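You operate a simulated robot arm through the tools that you are given. There is no shell and no other tool.

You are at the controls of a simulated robot arm. One attempt, no reset.

## Task
Fold in four panels with the red arm, then three with the blue arm, then turn the sheet over.
Fine: set the yellow crease slider for each fold.

It is judged by the outcome, as a careful person would: the job done as asked, and still so three seconds after it is handed in. It fails if anything else is knocked over, pushed out of place, dropped, spilled or broken. Flat cloth is picked up by pressing the open fingertips on it (5 to 10 N) and closing them slowly along it; thin cloth reads only 2 to 8 mm in the jaws.

## Robot
A 7-joint arm with a two-finger parallel gripper, fixed in place. Base frame: the origin is on the floor under the middle of its stand, x ahead of it, y to its left, z up; the work surface is at about z = 0.9. Readings come in m, degrees, newtons and seconds.
With the tool pointing down near the work surface it reaches from about 0.24 to 0.68 m from the base axis. Its first joint turns from -66.0 to 66.0 degrees. Payload 2.4 kg.
The tool frame sits at the grasp point between the pads (the TCP): z along the fingers, y along the line on which they close. The tips reach 0.03 m beyond it. Largest opening 0.094 m; finger width 0.028, thickness 0.01; the body of the gripper, 0.05 by 0.096 m, starts 0.055 m behind the TCP.
Orientation is told as [roll, pitch, yaw] about the base's x, y, z axes, in that order, counted from this pose: with the fingers straight down and closing along the base's y, the tool's x points along the base's -x, its y along +y and its z along -z.

## Interface
- The arm moves only by the tool move_arm. Its argument "rows" is a list of rows, each a list of 7 numbers: the shift along the tool's x, y, z in units of 50 mm (1.0 is 50 mm), then the turn, a rotation vector about the tool's x, y, z in units of 5 degrees (1.0 is 5 degrees), then the closure, from 0 (fully open) to 1 (shut). In form: [[x, y, z, rx, ry, rz, grip], ...]. A call has 1 to 20 rows; each row shifts and turns the commanded pose from where the row before left it, along the tool's axes as they then stand. A call with a number of a shift or a turn outside -1 to 1 is refused whole. A row lasts 0.2 s, in which the tool goes at most 0.05 m and 8.6 degrees; a call with a longer step from one row to the next is refused whole, and so is a gripper value outside its range. Where a pose cannot be reached the arm comes as near as it can. A force on the tool above 40 N (or 10 N above the force at the start of the call, whichever is more), or a blocked arm, ends the call early, and 0.2 s more pass. Each finger travels about 0.153 m/s and halts on what it meets, pressing with about 24 N; the grip force reading is that of the motor and also rises with nothing between the fingers. The clock runs only during rows and for 0.2 s after the last one: add rows that do not move to give the fingers time. The reply holds the time, the measured pose of the TCP, the force on the tool along the base axes, the opening and the grip force, in the units named above and with some noise, with the torque about the TCP (base axes, N m) and any sound that the robot's microphone picked up.
- Cameras (640 x 400 px; columns grow to the right, rows downward): "scene" is fixed at [0.045, 0.4793, 1.4515]; the picture's right is [-0.67, -0.75, 0.00], its down [-0.37, 0.33, -0.87] and it looks along [0.65, -0.58, -0.50] (base axes); focal length 315 px, centre (320, 200). "wrist" rides on the gripper at [0.076, 0.014, -0.103] in the tool frame; the picture's right is [-0.18, 0.98, 0.00], its down [-0.75, -0.14, -0.64] and it looks along [-0.63, -0.12, 0.77] (tool axes); focal length 243 px, centre (320, 200). There is no depth. A picture from a camera that has moved, and an enlarged one, comes with that camera's place and axes in the base frame and with its lens.
- grab_frame(camera): a new picture of that camera. It takes no simulated time.
- zoom(camera, box): a new picture of the part [left, top, right, bottom] of that camera's present view, enlarged. It takes no simulated time.
- hand_in(): hands the job in; it is judged then, once.

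Places have to be worked out from the pictures, the camera data and where the tool is seen. Open the gripper and draw the arm clear of the work before you hand the job in, unless the task says otherwise.

The tools are called after "Call:" as name(argument=value, ...) on one line, values as JSON. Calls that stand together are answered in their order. move_arm: Moves the arm, as the interface text tells. Its arguments: {"type":"object","properties":{"rows":{"type":"array","items":{"type":"array","items":{"type":"number"}}}},"required":["rows"]} The other tools are called the same way: grab_frame (camera) takes a picture; zoom (camera, box) takes an enlarged picture of a part of a camera's view; hand_in () hands the job in.

At the start:

```text
clock: 0.0
tool_pos: [0.3809, 0.1541, 1.2403]
tool_rot: [0.1, 0.0, 0.0]
force: [-0.2, -0.2, -0.3]
moment: [0.01, -0.01, 0.0]
grip_width: 0.0937
finger_force: 0.0
```

scene: 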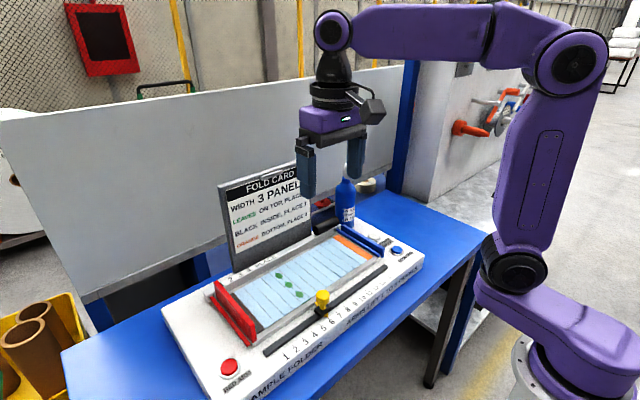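
wrist: 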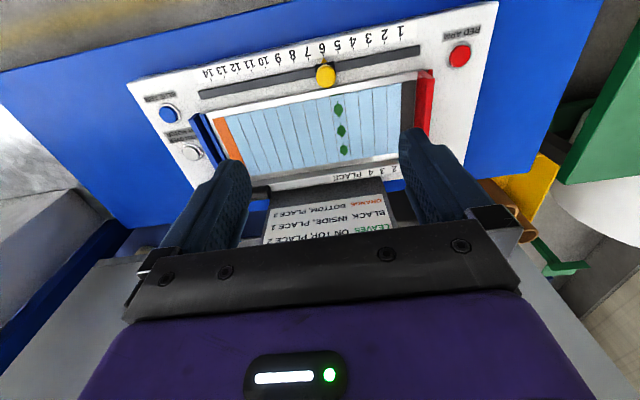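

I'll start by looking closely at the folder machine in both cameras before moving anything.

Call:
zoom(camera="scene", box=[150, 220, 310, 400])

Call:
zoom(camera="scene", box=[280, 210, 440, 350])

Call:
zoom(camera="scene", box=[210, 150, 350, 280])

Call:
zoom(camera="wrist", box=[120, 0, 500, 240])

```text
2.22 times, centred on (230, 310) of scene
camera zoom: at [0.045, 0.4793, 1.4515], right [-0.67, -0.75, 0.0], down [-0.37, 0.33, -0.87], along [0.65, -0.58, -0.5], focal length 699 px, centre (520, -44)
```

zoom: 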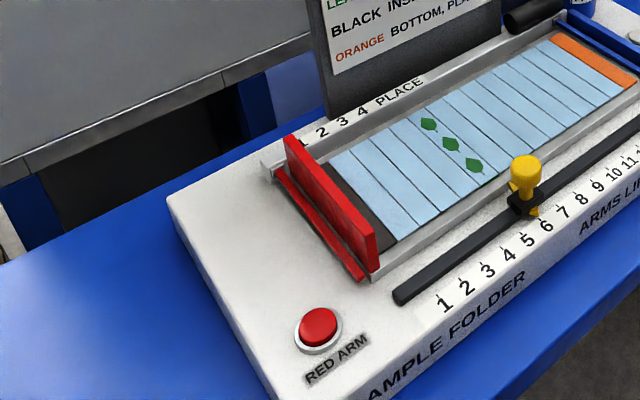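

```text
2.86 times, centred on (360, 280) of scene
camera zoom: at [0.045, 0.4793, 1.4515], right [-0.67, -0.75, 0.0], down [-0.37, 0.33, -0.87], along [0.65, -0.58, -0.5], focal length 899 px, centre (206, -29)
```

zoom: 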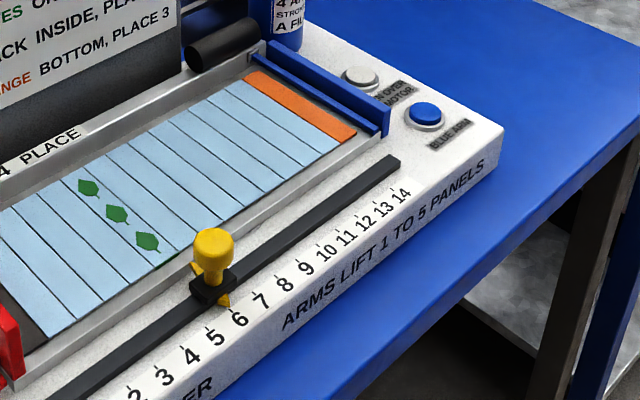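

```text
3.08 times, centred on (280, 215) of scene
camera zoom: at [0.045, 0.4793, 1.4515], right [-0.67, -0.75, 0.0], down [-0.37, 0.33, -0.87], along [0.65, -0.58, -0.5], focal length 968 px, centre (443, 154)
```

zoom: 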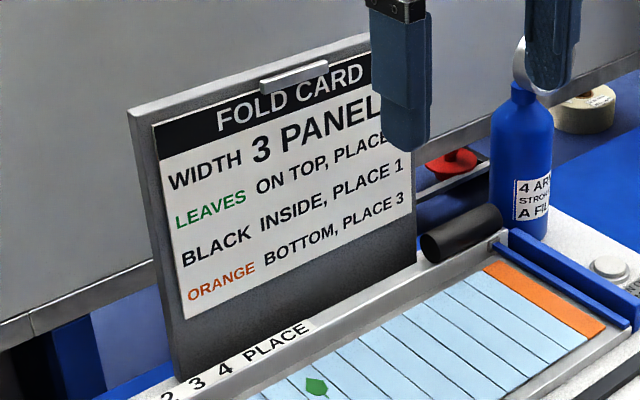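

```text
1.67 times, centred on (310, 120) of wrist
camera zoom: at [0.3034, 0.1692, 1.3433], right [0.18, 0.98, 0.0], down [0.75, -0.14, 0.64], along [0.63, -0.12, -0.77], focal length 404 px, centre (337, 333)
```

zoom: 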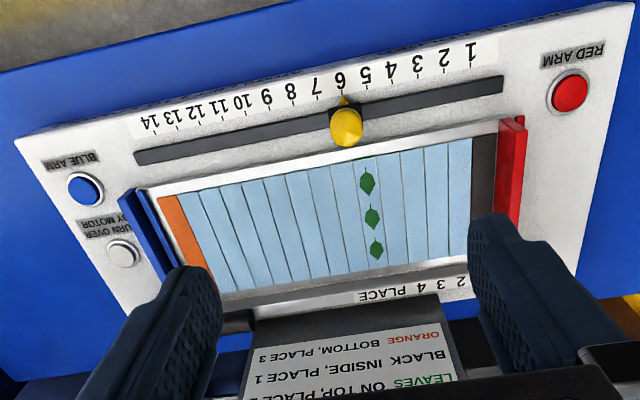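

The machine has a red-arm button, blue-arm button, a turn-over button, a slider with a 1–14 scale, and a fold card. I need the panel count and all labels, so I zoom tighter.

Call:
zoom(camera="wrist", box=[200, 60, 440, 190])

Call:
zoom(camera="wrist", box=[120, 70, 260, 180])

Call:
zoom(camera="scene", box=[300, 160, 380, 230])

Call:
zoom(camera="scene", box=[200, 220, 320, 320])

Call:
zoom(camera="scene", box=[270, 210, 390, 310])

Call:
zoom(camera="scene", box=[360, 220, 430, 280])

```text
2.67 times, centred on (320, 125) of wrist
camera zoom: at [0.3034, 0.1692, 1.3433], right [0.18, 0.98, 0.0], down [0.75, -0.14, 0.64], along [0.63, -0.12, -0.77], focal length 647 px, centre (320, 400)
```

zoom: 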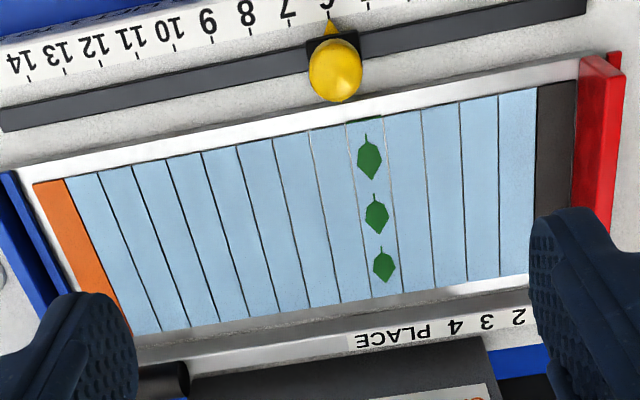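

```text
3.64 times, centred on (190, 125) of wrist
camera zoom: at [0.3034, 0.1692, 1.3433], right [0.18, 0.98, 0.0], down [0.75, -0.14, 0.64], along [0.63, -0.12, -0.77], focal length 882 px, centre (793, 473)
```

zoom: 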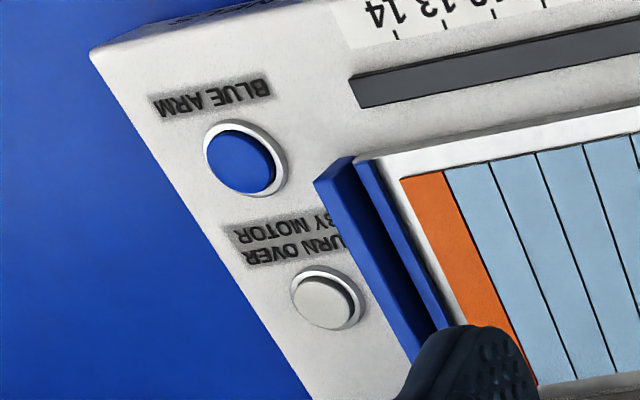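

```text
5.71 times, centred on (340, 195) of scene
camera zoom: at [0.045, 0.4793, 1.4515], right [-0.67, -0.75, 0.0], down [-0.37, 0.33, -0.87], along [0.65, -0.58, -0.5], focal length 1798 px, centre (206, 229)
```

zoom: 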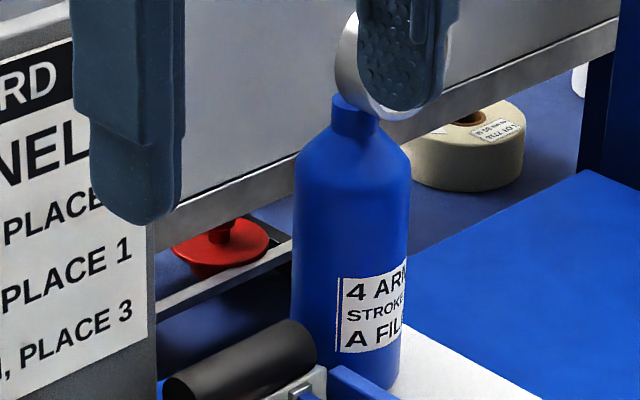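

```text
4.00 times, centred on (260, 270) of scene
camera zoom: at [0.045, 0.4793, 1.4515], right [-0.67, -0.75, 0.0], down [-0.37, 0.33, -0.87], along [0.65, -0.58, -0.5], focal length 1259 px, centre (560, -80)
```

zoom: 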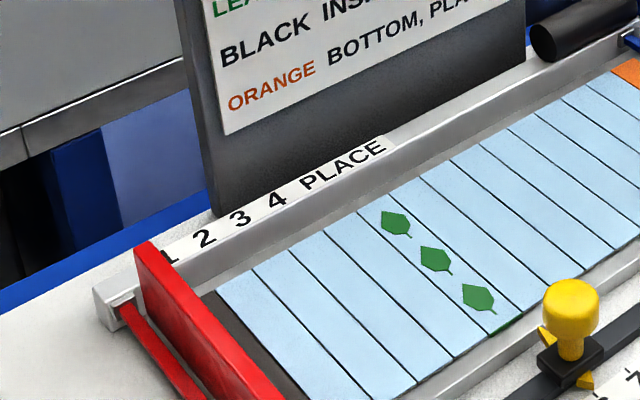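

```text
4.00 times, centred on (330, 260) of scene
camera zoom: at [0.045, 0.4793, 1.4515], right [-0.67, -0.75, 0.0], down [-0.37, 0.33, -0.87], along [0.65, -0.58, -0.5], focal length 1259 px, centre (280, -40)
```

zoom: 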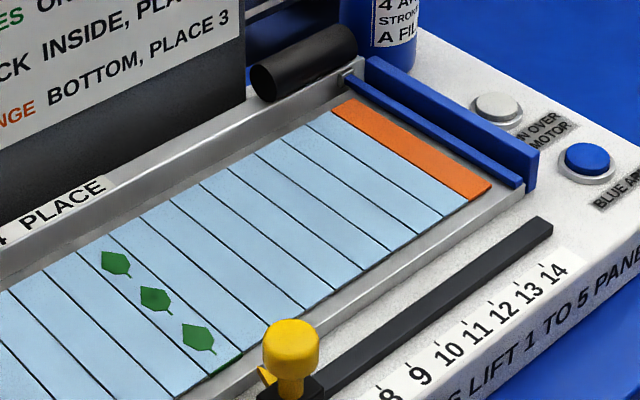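

```text
6.67 times, centred on (395, 250) of scene
camera zoom: at [0.045, 0.4793, 1.4515], right [-0.67, -0.75, 0.0], down [-0.37, 0.33, -0.87], along [0.65, -0.58, -0.5], focal length 2098 px, centre (-180, -133)
```

zoom: 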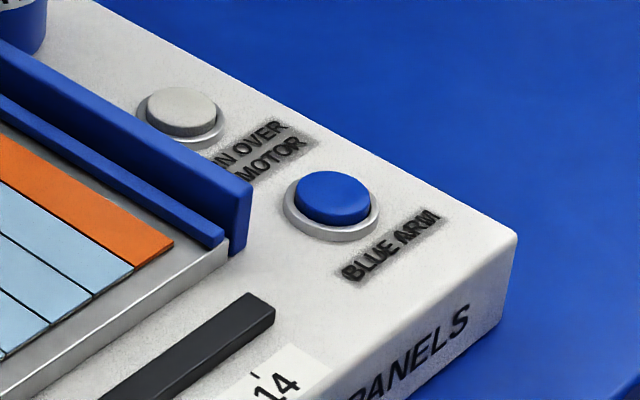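

The sheet appears to have 15 panels (black = 1, leaves = 6, orange = 15), matching creases 1–14 on the scale, with the slider now at 6. I triangulate the knob at about x≈0.39, y≈0.16, z≈0.93, nearly under the tool, so I lower by 0.15 m with open fingers for a closer look.

Call:
move_arm(rows=[[0, 0, 1, 0, 0, 0, 0], [0, 0, 1, 0, 0, 0, 0], [0, 0, 1, 0, 0, 0, 0], [0, 0, 0, 0, 0, 0, 0]])

Call:
grab_frame(camera="wrist")

Call:
grab_frame(camera="scene")

```text
clock: 1.0
tool_pos: [0.3804, 0.1555, 1.0937]
tool_rot: [0.1, 0.1, 0.0]
force: [-0.2, 0.3, 0.0]
moment: [0.0, -0.05, 0.02]
grip_width: 0.0942
finger_force: 0.1
```

```text
taken
camera wrist: at [0.3041, 0.1692, 1.1938], right [0.18, 0.98, 0.0], down [0.75, -0.14, 0.64], along [0.63, -0.12, -0.77], focal length 243 px, centre (320, 200)
```

wrist: 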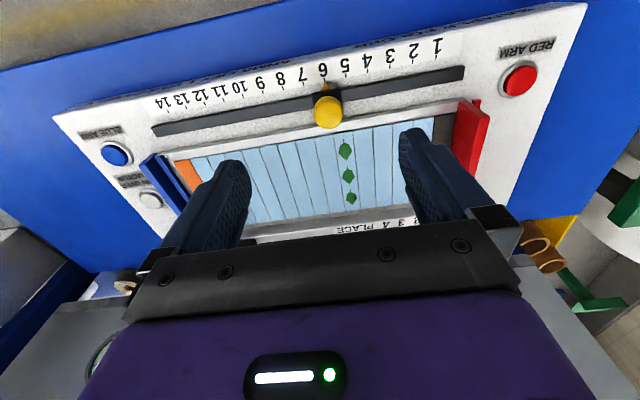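

```text
taken
```

scene: 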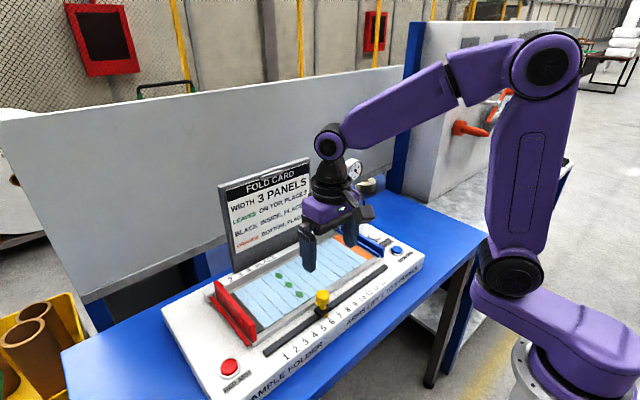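

Now I zoom on the slider, buttons, and the card/gauge to refine positions and read everything.

Call:
zoom(camera="wrist", box=[260, 30, 460, 155])

Call:
zoom(camera="wrist", box=[140, 50, 340, 175])

Call:
zoom(camera="scene", box=[215, 150, 395, 270])

Call:
zoom(camera="scene", box=[240, 270, 360, 345])

```text
3.20 times, centred on (360, 92) of wrist
camera zoom: at [0.3041, 0.1692, 1.1938], right [0.18, 0.98, 0.0], down [0.75, -0.14, 0.64], along [0.63, -0.12, -0.77], focal length 776 px, centre (192, 544)
```

zoom: 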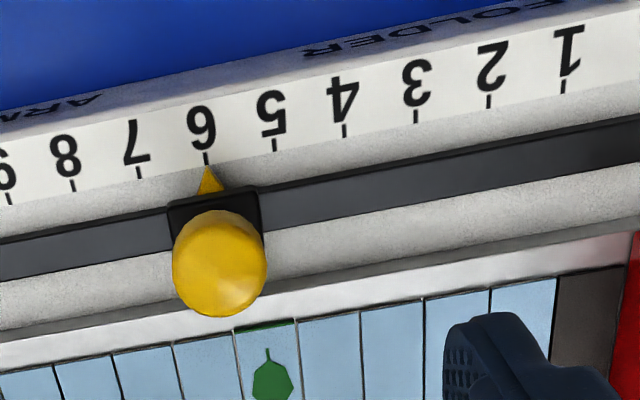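

```text
3.20 times, centred on (240, 112) of wrist
camera zoom: at [0.3041, 0.1692, 1.1938], right [0.18, 0.98, 0.0], down [0.75, -0.14, 0.64], along [0.63, -0.12, -0.77], focal length 776 px, centre (576, 480)
```

zoom: 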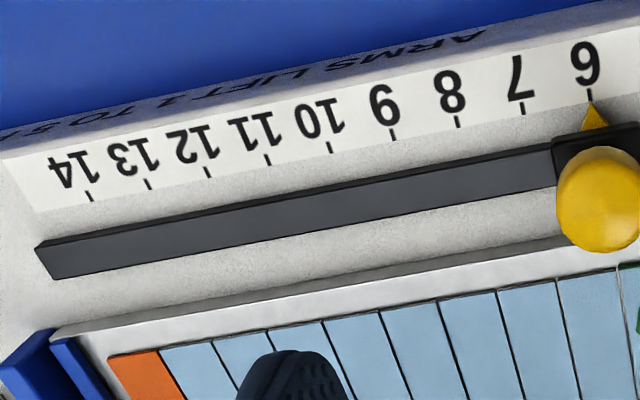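

```text
3.33 times, centred on (305, 210) of scene
camera zoom: at [0.045, 0.4793, 1.4515], right [-0.67, -0.75, 0.0], down [-0.37, 0.33, -0.87], along [0.65, -0.58, -0.5], focal length 1049 px, centre (370, 167)
```

zoom: 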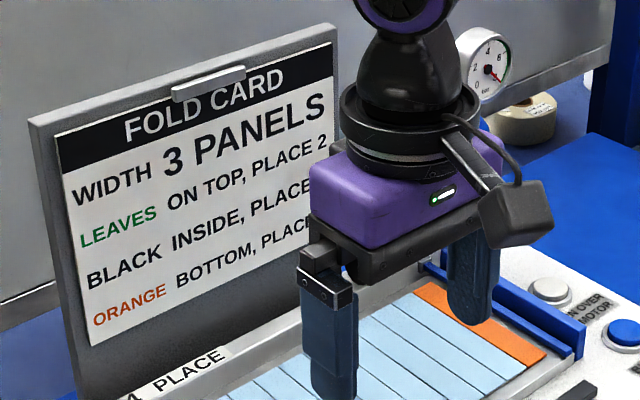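

```text
5.33 times, centred on (300, 308) of scene
camera zoom: at [0.045, 0.4793, 1.4515], right [-0.67, -0.75, 0.0], down [-0.37, 0.33, -0.87], along [0.65, -0.58, -0.5], focal length 1678 px, centre (427, -373)
```

zoom: 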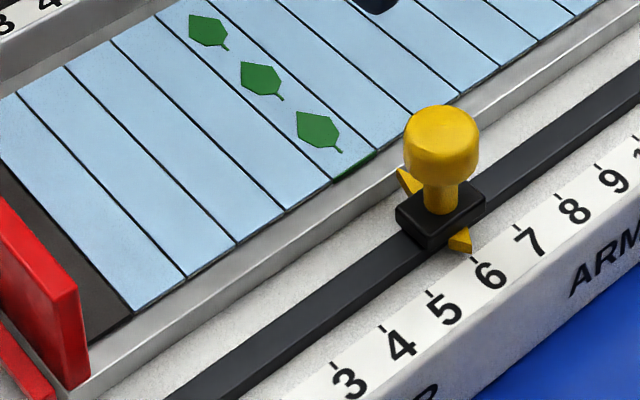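

Ticks line up with the sheet's creases (tick 6 at y≈0.162, pitch ≈22.9 mm; tick 4 at y≈0.208, tick 12 at y≈0.025). The knob head is at about (0.389, 0.162, 0.962); I move above it with fingers open and stop short to check alignment.

Call:
move_arm(rows=[[-0.18, 0.14, 0.6, 0, 0, 0, 0], [0, 0, 0.6, 0, 0, 0, 0], [0, 0, 0.4, 0, 0, 0, 0], [0, 0, 0, 0, 0, 0, 0]])

Call:
grab_frame(camera="wrist")

Call:
zoom(camera="scene", box=[260, 220, 400, 320])

Call:
zoom(camera="scene", box=[330, 145, 400, 190])

```text
clock: 2.0
tool_pos: [0.3898, 0.1604, 1.0114]
tool_rot: [0.0, 0.0, 0.1]
force: [-0.4, 0.3, -0.6]
moment: [-0.01, -0.01, 0.0]
grip_width: 0.094
finger_force: 0.1
```

```text
taken
camera wrist: at [0.313, 0.1753, 1.1122], right [0.18, 0.98, 0.0], down [0.75, -0.14, 0.64], along [0.63, -0.12, -0.77], focal length 243 px, centre (320, 200)
```

wrist: 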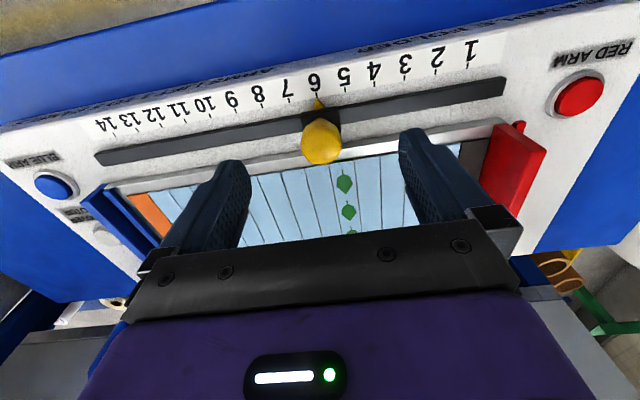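

```text
4.00 times, centred on (330, 270) of scene
camera zoom: at [0.045, 0.4793, 1.4515], right [-0.67, -0.75, 0.0], down [-0.37, 0.33, -0.87], along [0.65, -0.58, -0.5], focal length 1259 px, centre (280, -80)
```

zoom: 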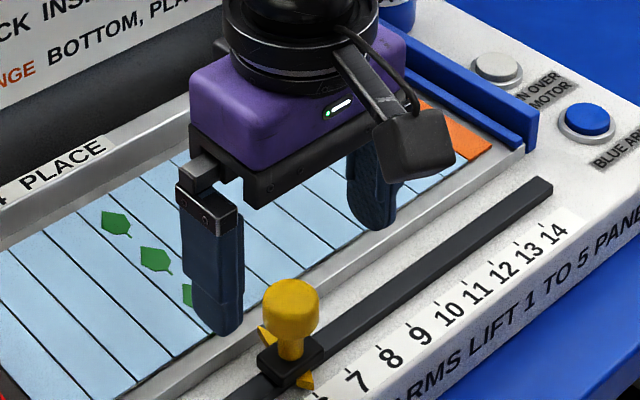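

```text
8.89 times, centred on (365, 168) of scene
camera zoom: at [0.045, 0.4793, 1.4515], right [-0.67, -0.75, 0.0], down [-0.37, 0.33, -0.87], along [0.65, -0.58, -0.5], focal length 2797 px, centre (-80, 489)
```

zoom: 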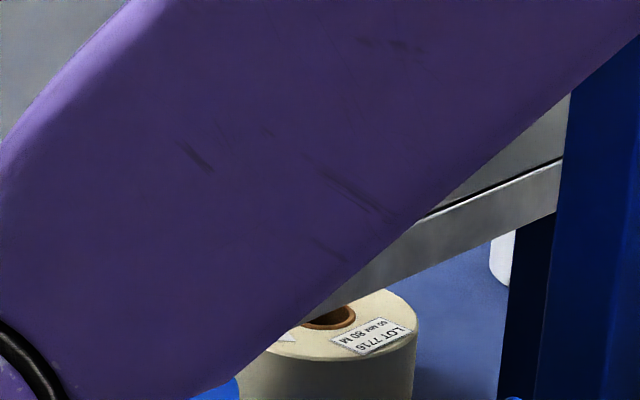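

Knob refined to about (0.391, 0.162, 0.953), head ~29 mm wide, and the fingers straddle it along y. I lower so the tips sit just above the carriage (TCP z≈0.962) and close gently on the knob.

Call:
move_arm(rows=[[-0.03, 0.01, 0.5, 0, 0, 0, 0], [0, 0, 0.44, 0, 0, 0, 0], [0, 0, 0, 0, 0, 0, 0.3], [0, 0, 0, 0, 0, 0, 0.55], [0, 0, 0, 0, 0, 0, 0.7], [0, 0, 0, 0, 0, 0, 0.85], [0, 0, 0, 0, 0, 0, 0.85]])

Call:
grab_frame(camera="wrist")

Call:
zoom(camera="scene", box=[260, 230, 400, 330])

```text
clock: 3.6
tool_pos: [0.393, 0.1617, 0.9647]
tool_rot: [0.0, 0.0, 0.0]
force: [0.4, -2.8, -6.2]
moment: [0.3, -0.25, 0.0]
grip_width: 0.0292
finger_force: 45.5
```

```text
taken
camera wrist: at [0.3152, 0.1768, 1.0661], right [0.18, 0.98, 0.0], down [0.75, -0.14, 0.64], along [0.63, -0.12, -0.77], focal length 243 px, centre (320, 200)
```

wrist: 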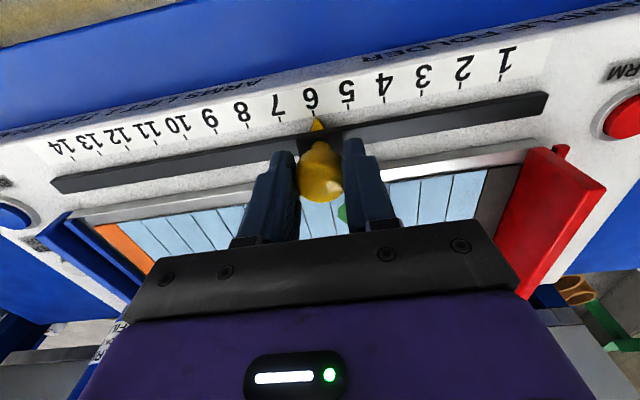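

```text
4.00 times, centred on (330, 280) of scene
camera zoom: at [0.0451, 0.4793, 1.4515], right [-0.67, -0.75, 0.0], down [-0.37, 0.33, -0.87], along [0.65, -0.58, -0.5], focal length 1259 px, centre (280, -120)
```

zoom: 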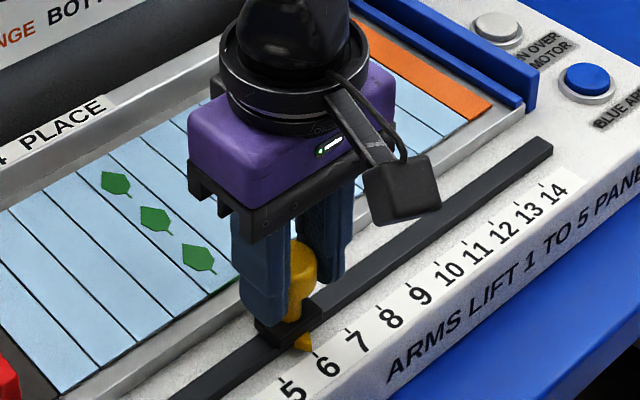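

The knob is gripped (29.2 mm, small side forces), and the pointer is on 6. I slide it toward +y by two pitches (~45.8 mm) to crease 4.

Call:
move_arm(rows=[[0, 0.15, 0, 0, 0, 0, 0.8], [0, 0.2, 0, 0, 0, 0, 0.8], [0, 0.2, 0, 0, 0, 0, 0.8], [0, 0.2, 0, 0, 0, 0, 0.8], [0, 0.16, 0, 0, 0, 0, 0.8], [0, 0, 0, 0, 0, 0, 0.8]])

Call:
zoom(camera="wrist", box=[220, 50, 420, 175])

Call:
zoom(camera="scene", box=[240, 260, 360, 345])

```text
clock: 5.0
tool_pos: [0.3933, 0.2088, 0.9643]
tool_rot: [0.0, 0.1, 0.0]
force: [9.8, 0.9, -1.2]
moment: [-0.36, 0.42, -0.01]
grip_width: 0.0291
finger_force: 44.8
```

```text
3.20 times, centred on (320, 112) of wrist
camera zoom: at [0.3149, 0.2227, 1.066], right [0.18, 0.98, 0.0], down [0.75, -0.14, 0.64], along [0.63, -0.12, -0.77], focal length 776 px, centre (320, 480)
```

zoom: 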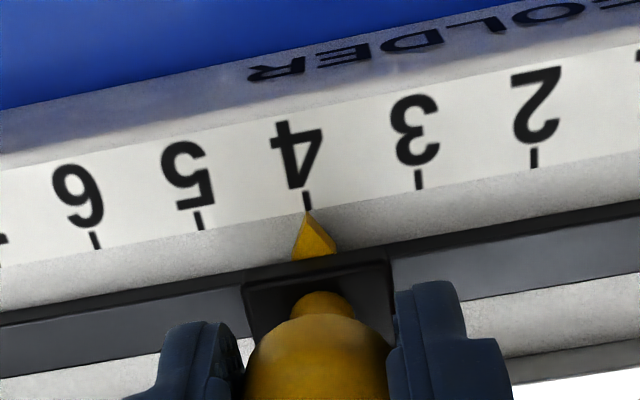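

```text
4.71 times, centred on (300, 302) of scene
camera zoom: at [0.0453, 0.4794, 1.4514], right [-0.67, -0.75, 0.0], down [-0.37, 0.33, -0.87], along [0.65, -0.58, -0.5], focal length 1481 px, centre (414, -282)
```

zoom: 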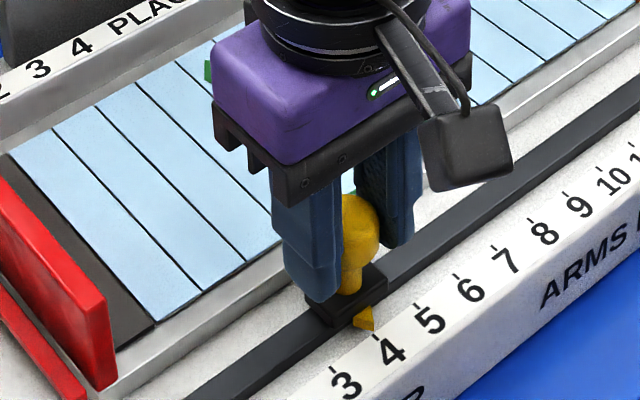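

The pointer is right on tick 4 (within ~0.5 mm). I release the knob, rise straight up clear of it, and recheck the slider.

Call:
move_arm(rows=[[0, 0, 0, 0, 0, 0, 0.6], [0, 0, 0, 0, 0, 0, 0.3], [0, 0, 0, 0, 0, 0, 0.1], [0, 0, -0.6, 0, 0, 0, 0.1], [0, 0, -0.9, 0, 0, 0, 0.1], [0, 0, -0.9, 0, 0, 0, 0.1], [0, 0, 0, 0, 0, 0, 0.1]])

Call:
grab_frame(camera="wrist")

Call:
zoom(camera="wrist", box=[220, 40, 420, 165])

Call:
grab_frame(camera="scene")

```text
clock: 6.6
tool_pos: [0.3923, 0.2074, 1.085]
tool_rot: [0.0, -0.1, 0.0]
force: [-0.3, -0.1, -0.8]
moment: [-0.01, 0.02, -0.03]
grip_width: 0.0846
finger_force: 0.1
```

```text
taken
camera wrist: at [0.3149, 0.2211, 1.1865], right [0.18, 0.98, 0.0], down [0.75, -0.14, 0.64], along [0.63, -0.12, -0.77], focal length 243 px, centre (320, 200)
```

wrist: 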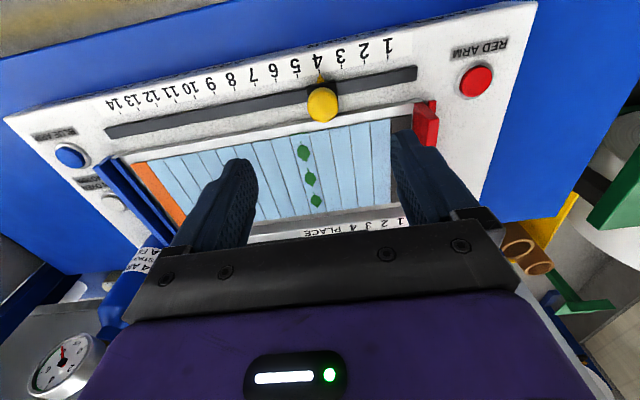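

```text
3.20 times, centred on (320, 102) of wrist
camera zoom: at [0.3149, 0.2211, 1.1865], right [0.18, 0.98, 0.0], down [0.75, -0.14, 0.64], along [0.63, -0.12, -0.77], focal length 776 px, centre (320, 512)
```

zoom: 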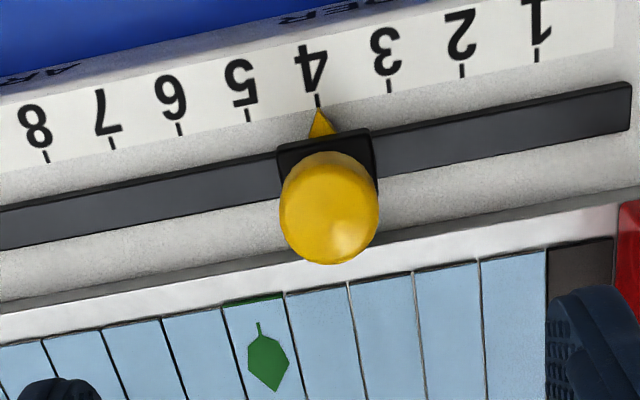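

```text
taken
```

scene: 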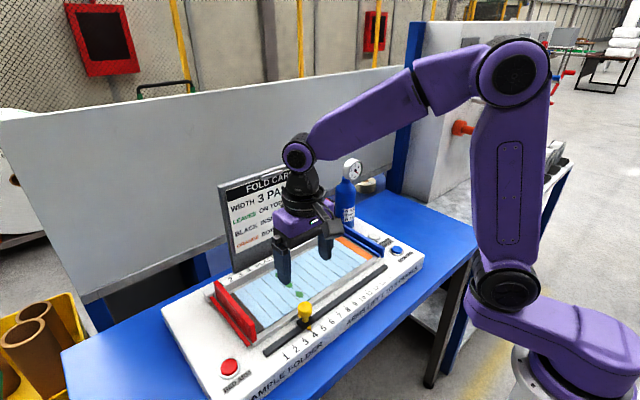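

Slider holds at 4, aligned with the crease between panels 4 and 5. I check the gauge reading and then move over the red button at roughly (0.41, 0.367, 0.91).

Call:
zoom(camera="scene", box=[330, 145, 380, 235])

Call:
zoom(camera="wrist", box=[390, 20, 550, 120])

Call:
move_arm(rows=[[0, 0.8, 0, 0, 0, 0, 0.4], [0, 0.8, 0, 0, 0, 0, 0.7], [0, 0.8, 0, 0, 0, 0, 1.0], [-0.2, 0.7, 0, 0, 0, 0, 1.0], [0, 0, 0, 0, 0, 0, 1.0]])

Call:
grab_frame(camera="wrist")

Call:
grab_frame(camera="scene")

```text
4.44 times, centred on (355, 190) of scene
camera zoom: at [0.045, 0.4793, 1.4515], right [-0.67, -0.75, 0.0], down [-0.37, 0.33, -0.87], along [0.65, -0.58, -0.5], focal length 1398 px, centre (164, 244)
```

zoom: 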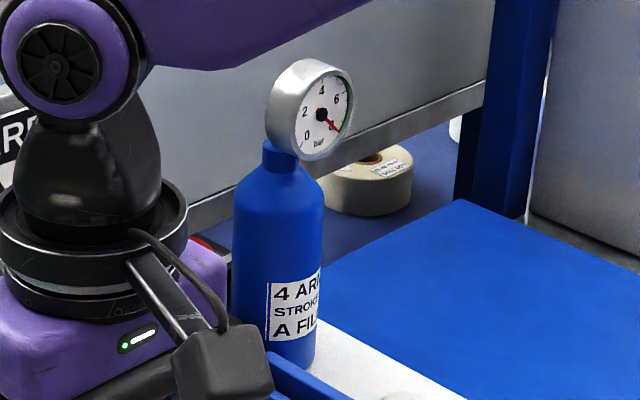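

```text
4.00 times, centred on (470, 70) of wrist
camera zoom: at [0.3149, 0.2211, 1.1865], right [0.18, 0.98, 0.0], down [0.75, -0.14, 0.64], along [0.63, -0.12, -0.77], focal length 970 px, centre (-280, 720)
```

zoom: 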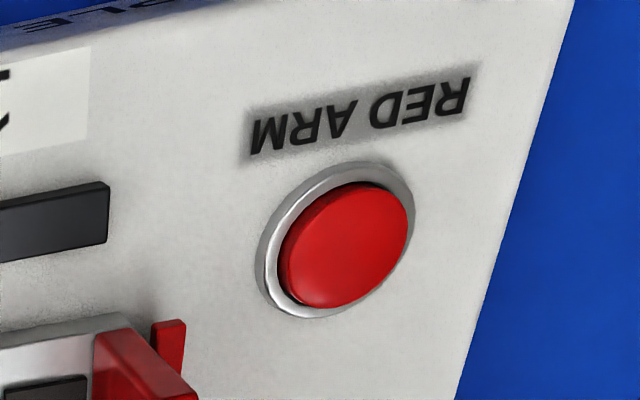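

```text
clock: 7.8
tool_pos: [0.4008, 0.3618, 1.0847]
tool_rot: [0.0, -0.1, 0.1]
force: [0.5, 0.2, 0.1]
moment: [0.01, -0.01, 0.03]
grip_width: 0.0
finger_force: 23.6
```

```text
taken
camera wrist: at [0.3242, 0.3763, 1.1857], right [0.18, 0.98, 0.0], down [0.75, -0.14, 0.64], along [0.63, -0.12, -0.77], focal length 243 px, centre (320, 200)
```

wrist: 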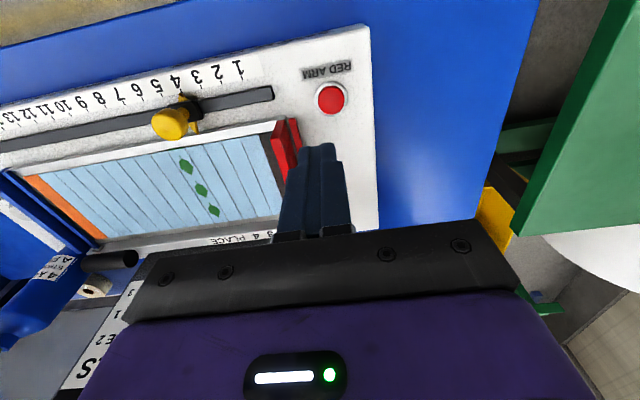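

```text
taken
```

scene: 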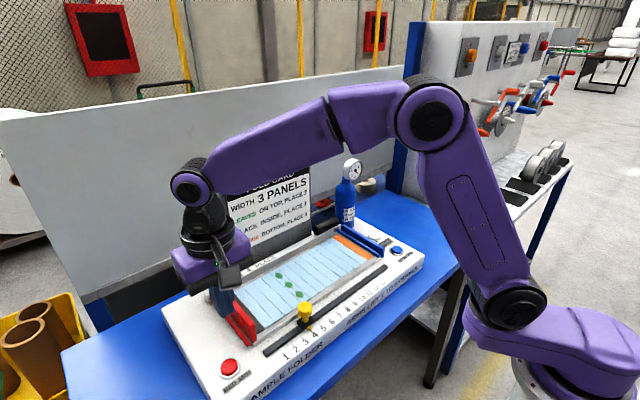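

Gauge reads near full (~8 bar), so two strokes are available. The red button is at about (0.409, 0.372, 0.91); I move over it slightly off-centre away from the red arm and descend to just above it with closed fingers.

Call:
move_arm(rows=[[-0.14, 0.25, 0.6, 0, 0, 0, 1.0], [0, 0, 0.8, 0, 0, 0, 1.0], [0, 0, 0.7, 0, 0, 0, 1.0], [0, 0, 0.5, 0, 0, 0, 1.0], [0, 0, 0, 0, 0, 0, 1.0]])

Call:
grab_frame(camera="wrist")

Call:
zoom(camera="scene", box=[160, 280, 320, 400])

```text
clock: 9.0
tool_pos: [0.4075, 0.3764, 0.9556]
tool_rot: [0.0, 0.0, 0.0]
force: [0.1, 0.1, 0.2]
moment: [0.04, 0.0, 0.02]
grip_width: 0.0002
finger_force: 24.0
```

```text
taken
camera wrist: at [0.3311, 0.3898, 1.0561], right [0.18, 0.98, 0.0], down [0.75, -0.14, 0.64], along [0.63, -0.12, -0.77], focal length 243 px, centre (320, 200)
```

wrist: 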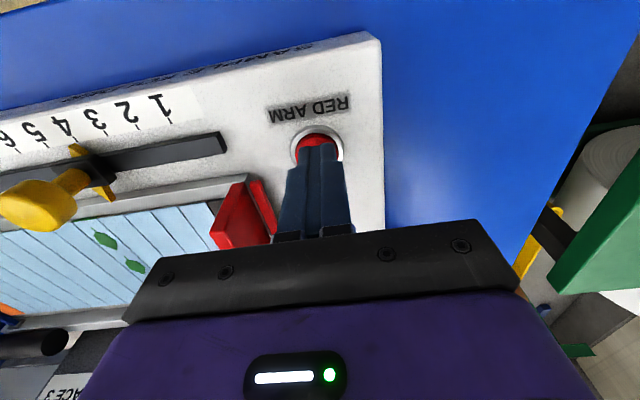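

```text
3.33 times, centred on (240, 340) of scene
camera zoom: at [0.045, 0.4793, 1.4515], right [-0.67, -0.75, 0.0], down [-0.37, 0.33, -0.87], along [0.65, -0.58, -0.5], focal length 1049 px, centre (587, -267)
```

zoom: 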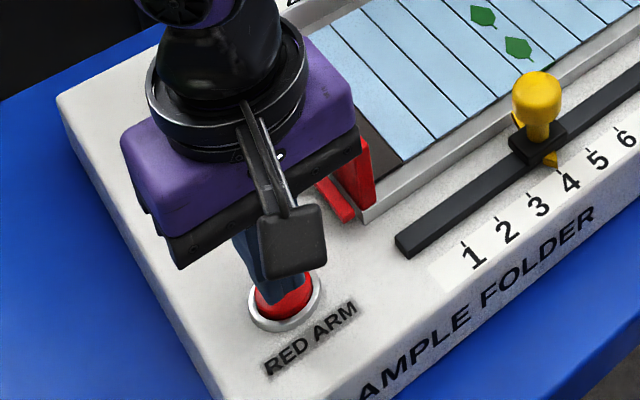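

The fingertips are centred over the red button about 12 mm above it, clear of the red arm. I press in small steps, then retreat straight up in the same motion so the arm can swing freely.

Call:
move_arm(rows=[[0, 0, 0.1, 0, 0, 0, 1.0], [0, 0, 0.06, 0, 0, 0, 1.0], [0, 0, 0.06, 0, 0, 0, 1.0], [0, 0, 0.05, 0, 0, 0, 1.0], [0, 0, 0.05, 0, 0, 0, 1.0], [0, 0, 0, 0, 0, 0, 1.0]])

Call:
grab_frame(camera="scene")

Call:
grab_frame(camera="wrist")

```text
clock: 10.4
tool_pos: [0.4066, 0.3756, 0.9398]
tool_rot: [0.0, 0.0, 0.1]
force: [-1.2, 0.0, 2.3]
moment: [-0.01, 0.0, -0.02]
grip_width: 0.0001
finger_force: 24.3
```

```text
taken
```

scene: 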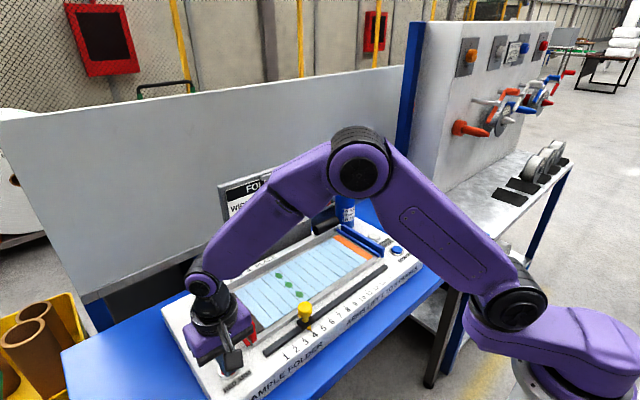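

```text
taken
camera wrist: at [0.3304, 0.39, 1.0403], right [0.18, 0.98, 0.0], down [0.75, -0.14, 0.64], along [0.63, -0.12, -0.77], focal length 243 px, centre (320, 200)
```

wrist: 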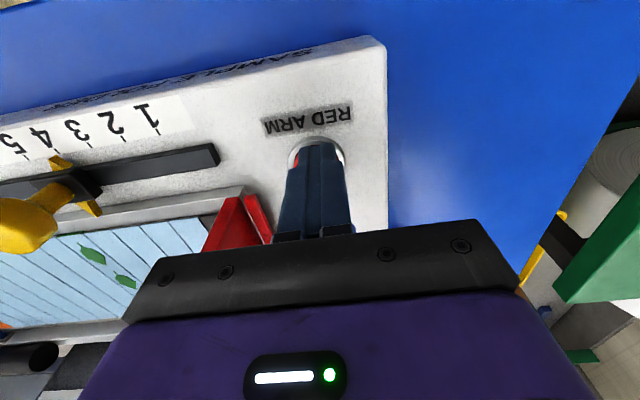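

Contact with the button has just begun (2.3 N). I press a further ~8 mm in small steps, then lift away.

Call:
move_arm(rows=[[0, 0, 0.04, 0, 0, 0, 1.0], [0, 0, 0.04, 0, 0, 0, 1.0], [0, 0, 0.04, 0, 0, 0, 1.0], [0, 0, 0.04, 0, 0, 0, 1.0], [0, 0, 0, 0, 0, 0, 1.0]])

Call:
grab_frame(camera="scene")

```text
clock: 11.6
tool_pos: [0.4073, 0.3754, 0.9317]
tool_rot: [0.2, -0.3, 0.0]
force: [-0.9, 0.1, 26.4]
moment: [0.0, -0.05, -0.03]
grip_width: 0.0
finger_force: 24.2
heard: click
```

```text
taken
```

scene: 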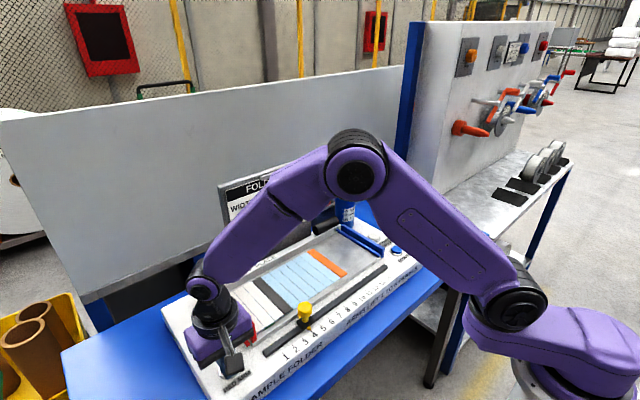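

A click was heard and the sheet has changed. I lift the arm up and away to inspect the result.

Call:
move_arm(rows=[[0, 0, -0.5, 0, 0, 0, 1.0], [0, 0, -0.9, 0, 0, 0, 1.0], [0, 0, -1, 0, 0, 0, 1.0], [0.2, -0.5, -0.6, 0, 0, 0, 1.0], [0.2, -0.9, 0, 0, 0, 0, 0.7], [0, -0.9, 0, 0, 0, 0, 0.3], [0, -0.9, 0, 0, 0, 0, 0.1], [0, 0, 0, 0, 0, 0, 0.1]])

Call:
grab_frame(camera="scene")

Call:
grab_frame(camera="wrist")

Call:
zoom(camera="scene", box=[200, 210, 400, 335])

```text
clock: 13.4
tool_pos: [0.3896, 0.2122, 1.0825]
tool_rot: [0.0, 0.0, 0.1]
force: [0.2, -0.3, -0.1]
moment: [0.01, 0.01, -0.03]
grip_width: 0.0847
finger_force: 0.1
```

```text
taken
```

scene: 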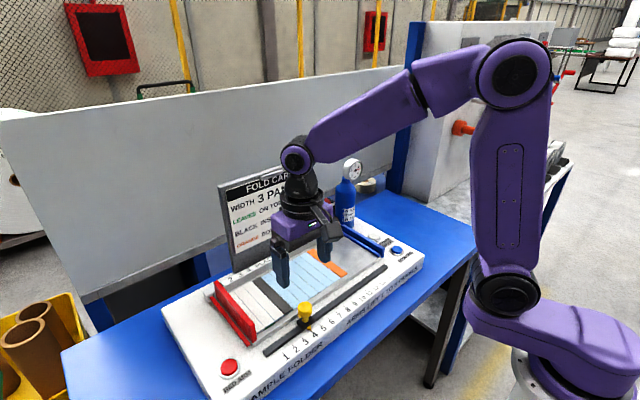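

```text
taken
camera wrist: at [0.3116, 0.2266, 1.1848], right [0.18, 0.98, 0.0], down [0.75, -0.14, 0.64], along [0.63, -0.12, -0.77], focal length 243 px, centre (320, 200)
```

wrist: 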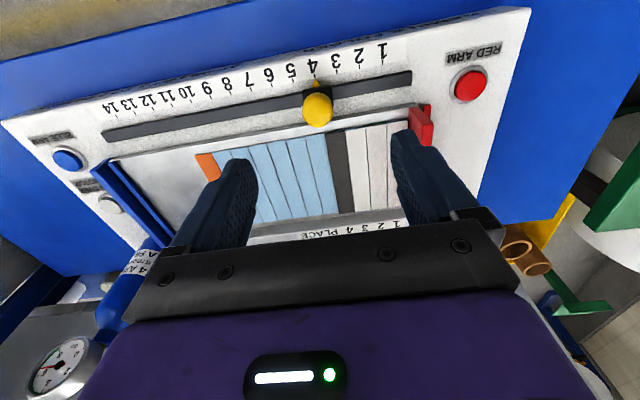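

```text
3.20 times, centred on (300, 272) of scene
camera zoom: at [0.045, 0.4793, 1.4515], right [-0.67, -0.75, 0.0], down [-0.37, 0.33, -0.87], along [0.65, -0.58, -0.5], focal length 1007 px, centre (384, -32)
```

zoom: 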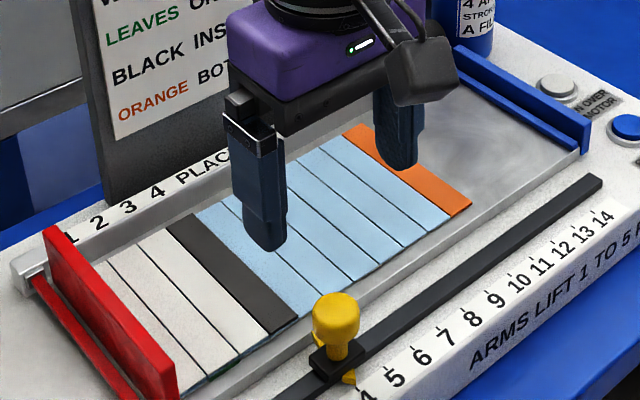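

The red fold worked: four panels (three white backs plus black) lie over, and the sheet has been registered back to the red end, so it should now span positions 0–11. I zoom to verify which tick lines up with three panels from the orange end.

Call:
zoom(camera="wrist", box=[90, 70, 290, 195])

Call:
zoom(camera="wrist", box=[240, 30, 440, 155])

Call:
move_arm(rows=[[0.5, -0.9, -0.5, 0, 0, 0, 0], [0, -0.9, -0.5, 0, 0, 0, 0], [0, -0.9, 0, 0, 0, 0, 0], [0, 0, 0, 0, 0, 0, 0]])

Call:
grab_frame(camera="wrist")

Call:
zoom(camera="scene", box=[200, 210, 400, 335])

```text
3.20 times, centred on (190, 132) of wrist
camera zoom: at [0.3116, 0.2266, 1.1848], right [0.18, 0.98, 0.0], down [0.75, -0.14, 0.64], along [0.63, -0.12, -0.77], focal length 776 px, centre (736, 416)
```

zoom: 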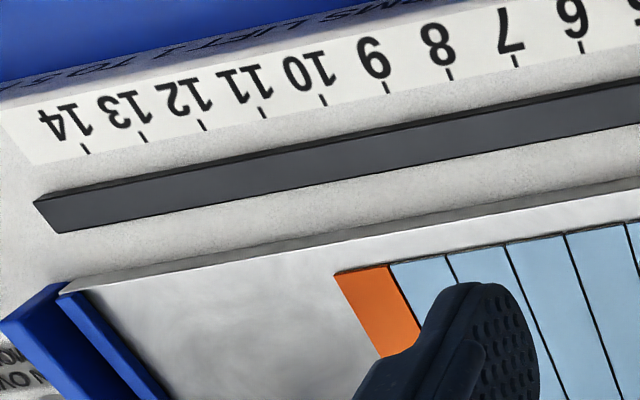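

```text
3.20 times, centred on (340, 92) of wrist
camera zoom: at [0.3116, 0.2266, 1.1848], right [0.18, 0.98, 0.0], down [0.75, -0.14, 0.64], along [0.63, -0.12, -0.77], focal length 776 px, centre (256, 544)
```

zoom: 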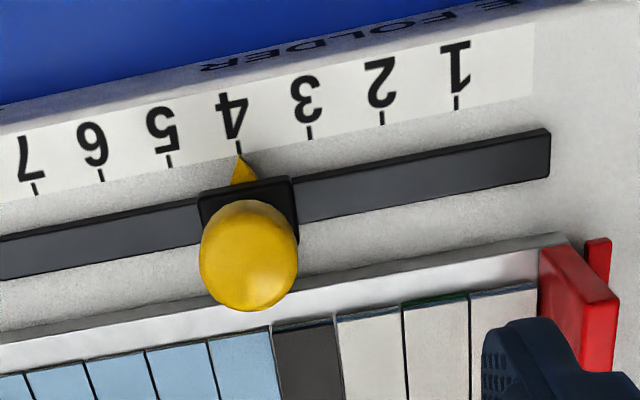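

```text
refused: row 1 steps farther than a row can; nothing moved
```

```text
taken
camera wrist: at [0.3116, 0.2266, 1.1848], right [0.18, 0.98, 0.0], down [0.75, -0.14, 0.64], along [0.63, -0.12, -0.77], focal length 243 px, centre (320, 200)
```

wrist: 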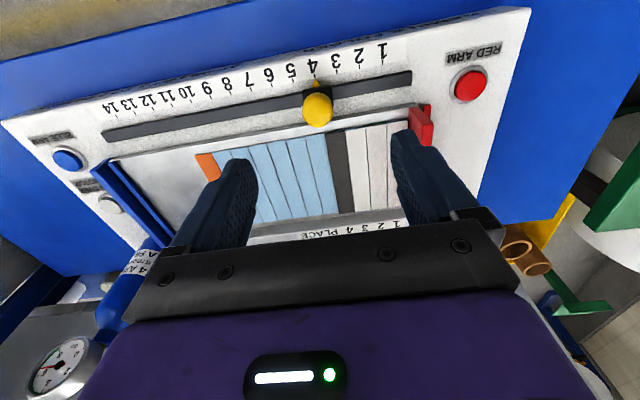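

```text
3.20 times, centred on (300, 272) of scene
camera zoom: at [0.045, 0.4793, 1.4515], right [-0.67, -0.75, 0.0], down [-0.37, 0.33, -0.87], along [0.65, -0.58, -0.5], focal length 1007 px, centre (384, -32)
```

zoom: 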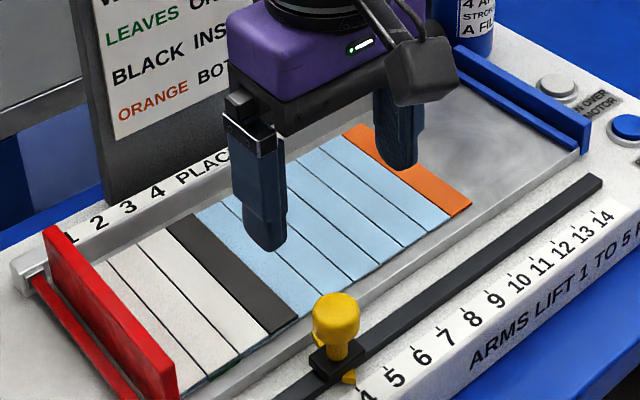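

The orange edge sits at tick 11 and the crease three panels in from it is at tick 8 (y≈0.116), so the blue fold needs the slider at 8. I lower onto the knob (at y≈0.209) and grip it again.

Call:
move_arm(rows=[[-0.07, -0.08, 0.6, 0, 0, 0, 0], [0, 0, 0.7, 0, 0, 0, 0], [0, 0, 0.6, 0, 0, 0, 0], [0, 0, 0.47, 0, 0, 0, 0], [0, 0, 0, 0, 0, 0, 0.3], [0, 0, 0, 0, 0, 0, 0.55], [0, 0, 0, 0, 0, 0, 0.7], [0, 0, 0, 0, 0, 0, 0.8], [0, 0, 0, 0, 0, 0, 0.8]])

Call:
zoom(camera="wrist", box=[220, 50, 420, 175])

```text
clock: 15.4
tool_pos: [0.3917, 0.2102, 0.9626]
tool_rot: [0.0, 0.1, 0.0]
force: [1.4, -1.2, -6.7]
moment: [0.24, -0.4, -0.06]
grip_width: 0.0295
finger_force: 44.8
```

```text
3.20 times, centred on (320, 112) of wrist
camera zoom: at [0.3143, 0.2239, 1.0641], right [0.18, 0.98, 0.0], down [0.75, -0.14, 0.64], along [0.63, -0.12, -0.77], focal length 776 px, centre (320, 480)
```

zoom: 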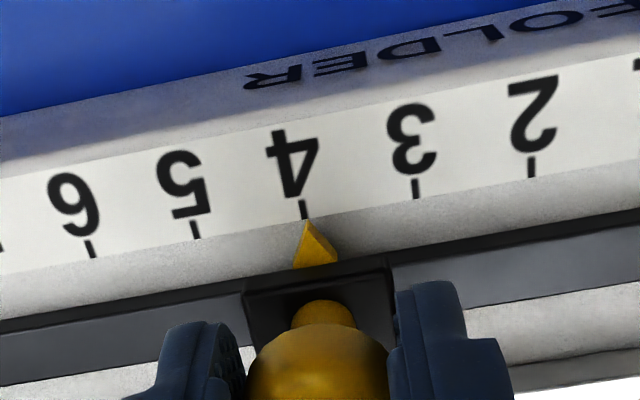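

Gripped with the pointer on 4. I slide toward −y by about 88 mm, then fine-tune onto tick 8 from the picture.

Call:
move_arm(rows=[[0, -0.15, 0, 0, 0, 0, 0.8], [0, -0.25, 0, 0, 0, 0, 0.8], [0, -0.3, 0, 0, 0, 0, 0.8], [0, -0.3, 0, 0, 0, 0, 0.8], [0, -0.3, 0, 0, 0, 0, 0.8], [0, -0.25, 0, 0, 0, 0, 0.8], [0, -0.2, 0, 0, 0, 0, 0.8], [0, 0, 0, 0, 0, 0, 0.8]])

Call:
zoom(camera="wrist", box=[220, 50, 420, 175])

```text
clock: 17.2
tool_pos: [0.3912, 0.1227, 0.9626]
tool_rot: [-0.1, -0.2, 0.1]
force: [-0.8, -0.3, 8.5]
moment: [-0.17, -0.18, -0.03]
grip_width: 0.0297
finger_force: 45.2
```

```text
3.20 times, centred on (320, 112) of wrist
camera zoom: at [0.3141, 0.1374, 1.064], right [0.18, 0.98, 0.0], down [0.75, -0.14, 0.64], along [0.63, -0.12, -0.77], focal length 776 px, centre (320, 480)
```

zoom: 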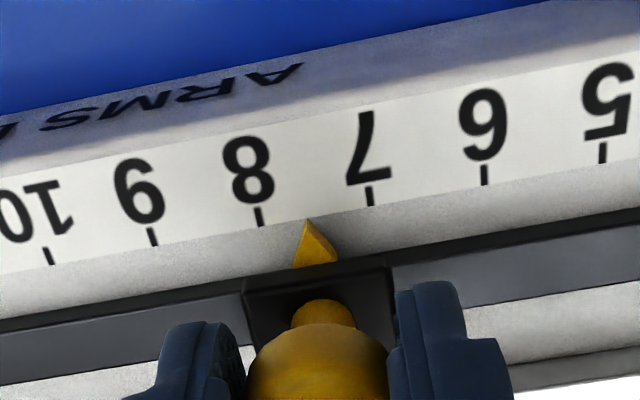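

Pointer is 58 % of the way from 7 to 8 (pitch is 24 mm), so about 10.3 mm remains. I nudge it there.

Call:
move_arm(rows=[[0, -0.1, 0, 0, 0, 0, 0.8], [0, -0.106, 0, 0, 0, 0, 0.8], [0, 0, 0, 0, 0, 0, 0.8], [0, 0, 0, 0, 0, 0, 0.8]])

Call:
zoom(camera="wrist", box=[220, 50, 420, 175])

```text
clock: 18.2
tool_pos: [0.3908, 0.1139, 0.9627]
tool_rot: [-0.1, 0.0, 0.1]
force: [-0.8, -0.8, 29.2]
moment: [-0.35, 0.61, 0.2]
grip_width: 0.0294
finger_force: 45.0
```

```text
3.20 times, centred on (320, 112) of wrist
camera zoom: at [0.3142, 0.1278, 1.064], right [0.18, 0.98, 0.0], down [0.75, -0.14, 0.64], along [0.63, -0.12, -0.77], focal length 776 px, centre (320, 480)
```

zoom: 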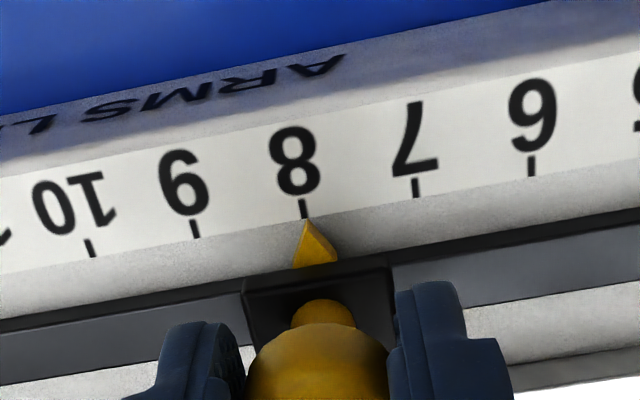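

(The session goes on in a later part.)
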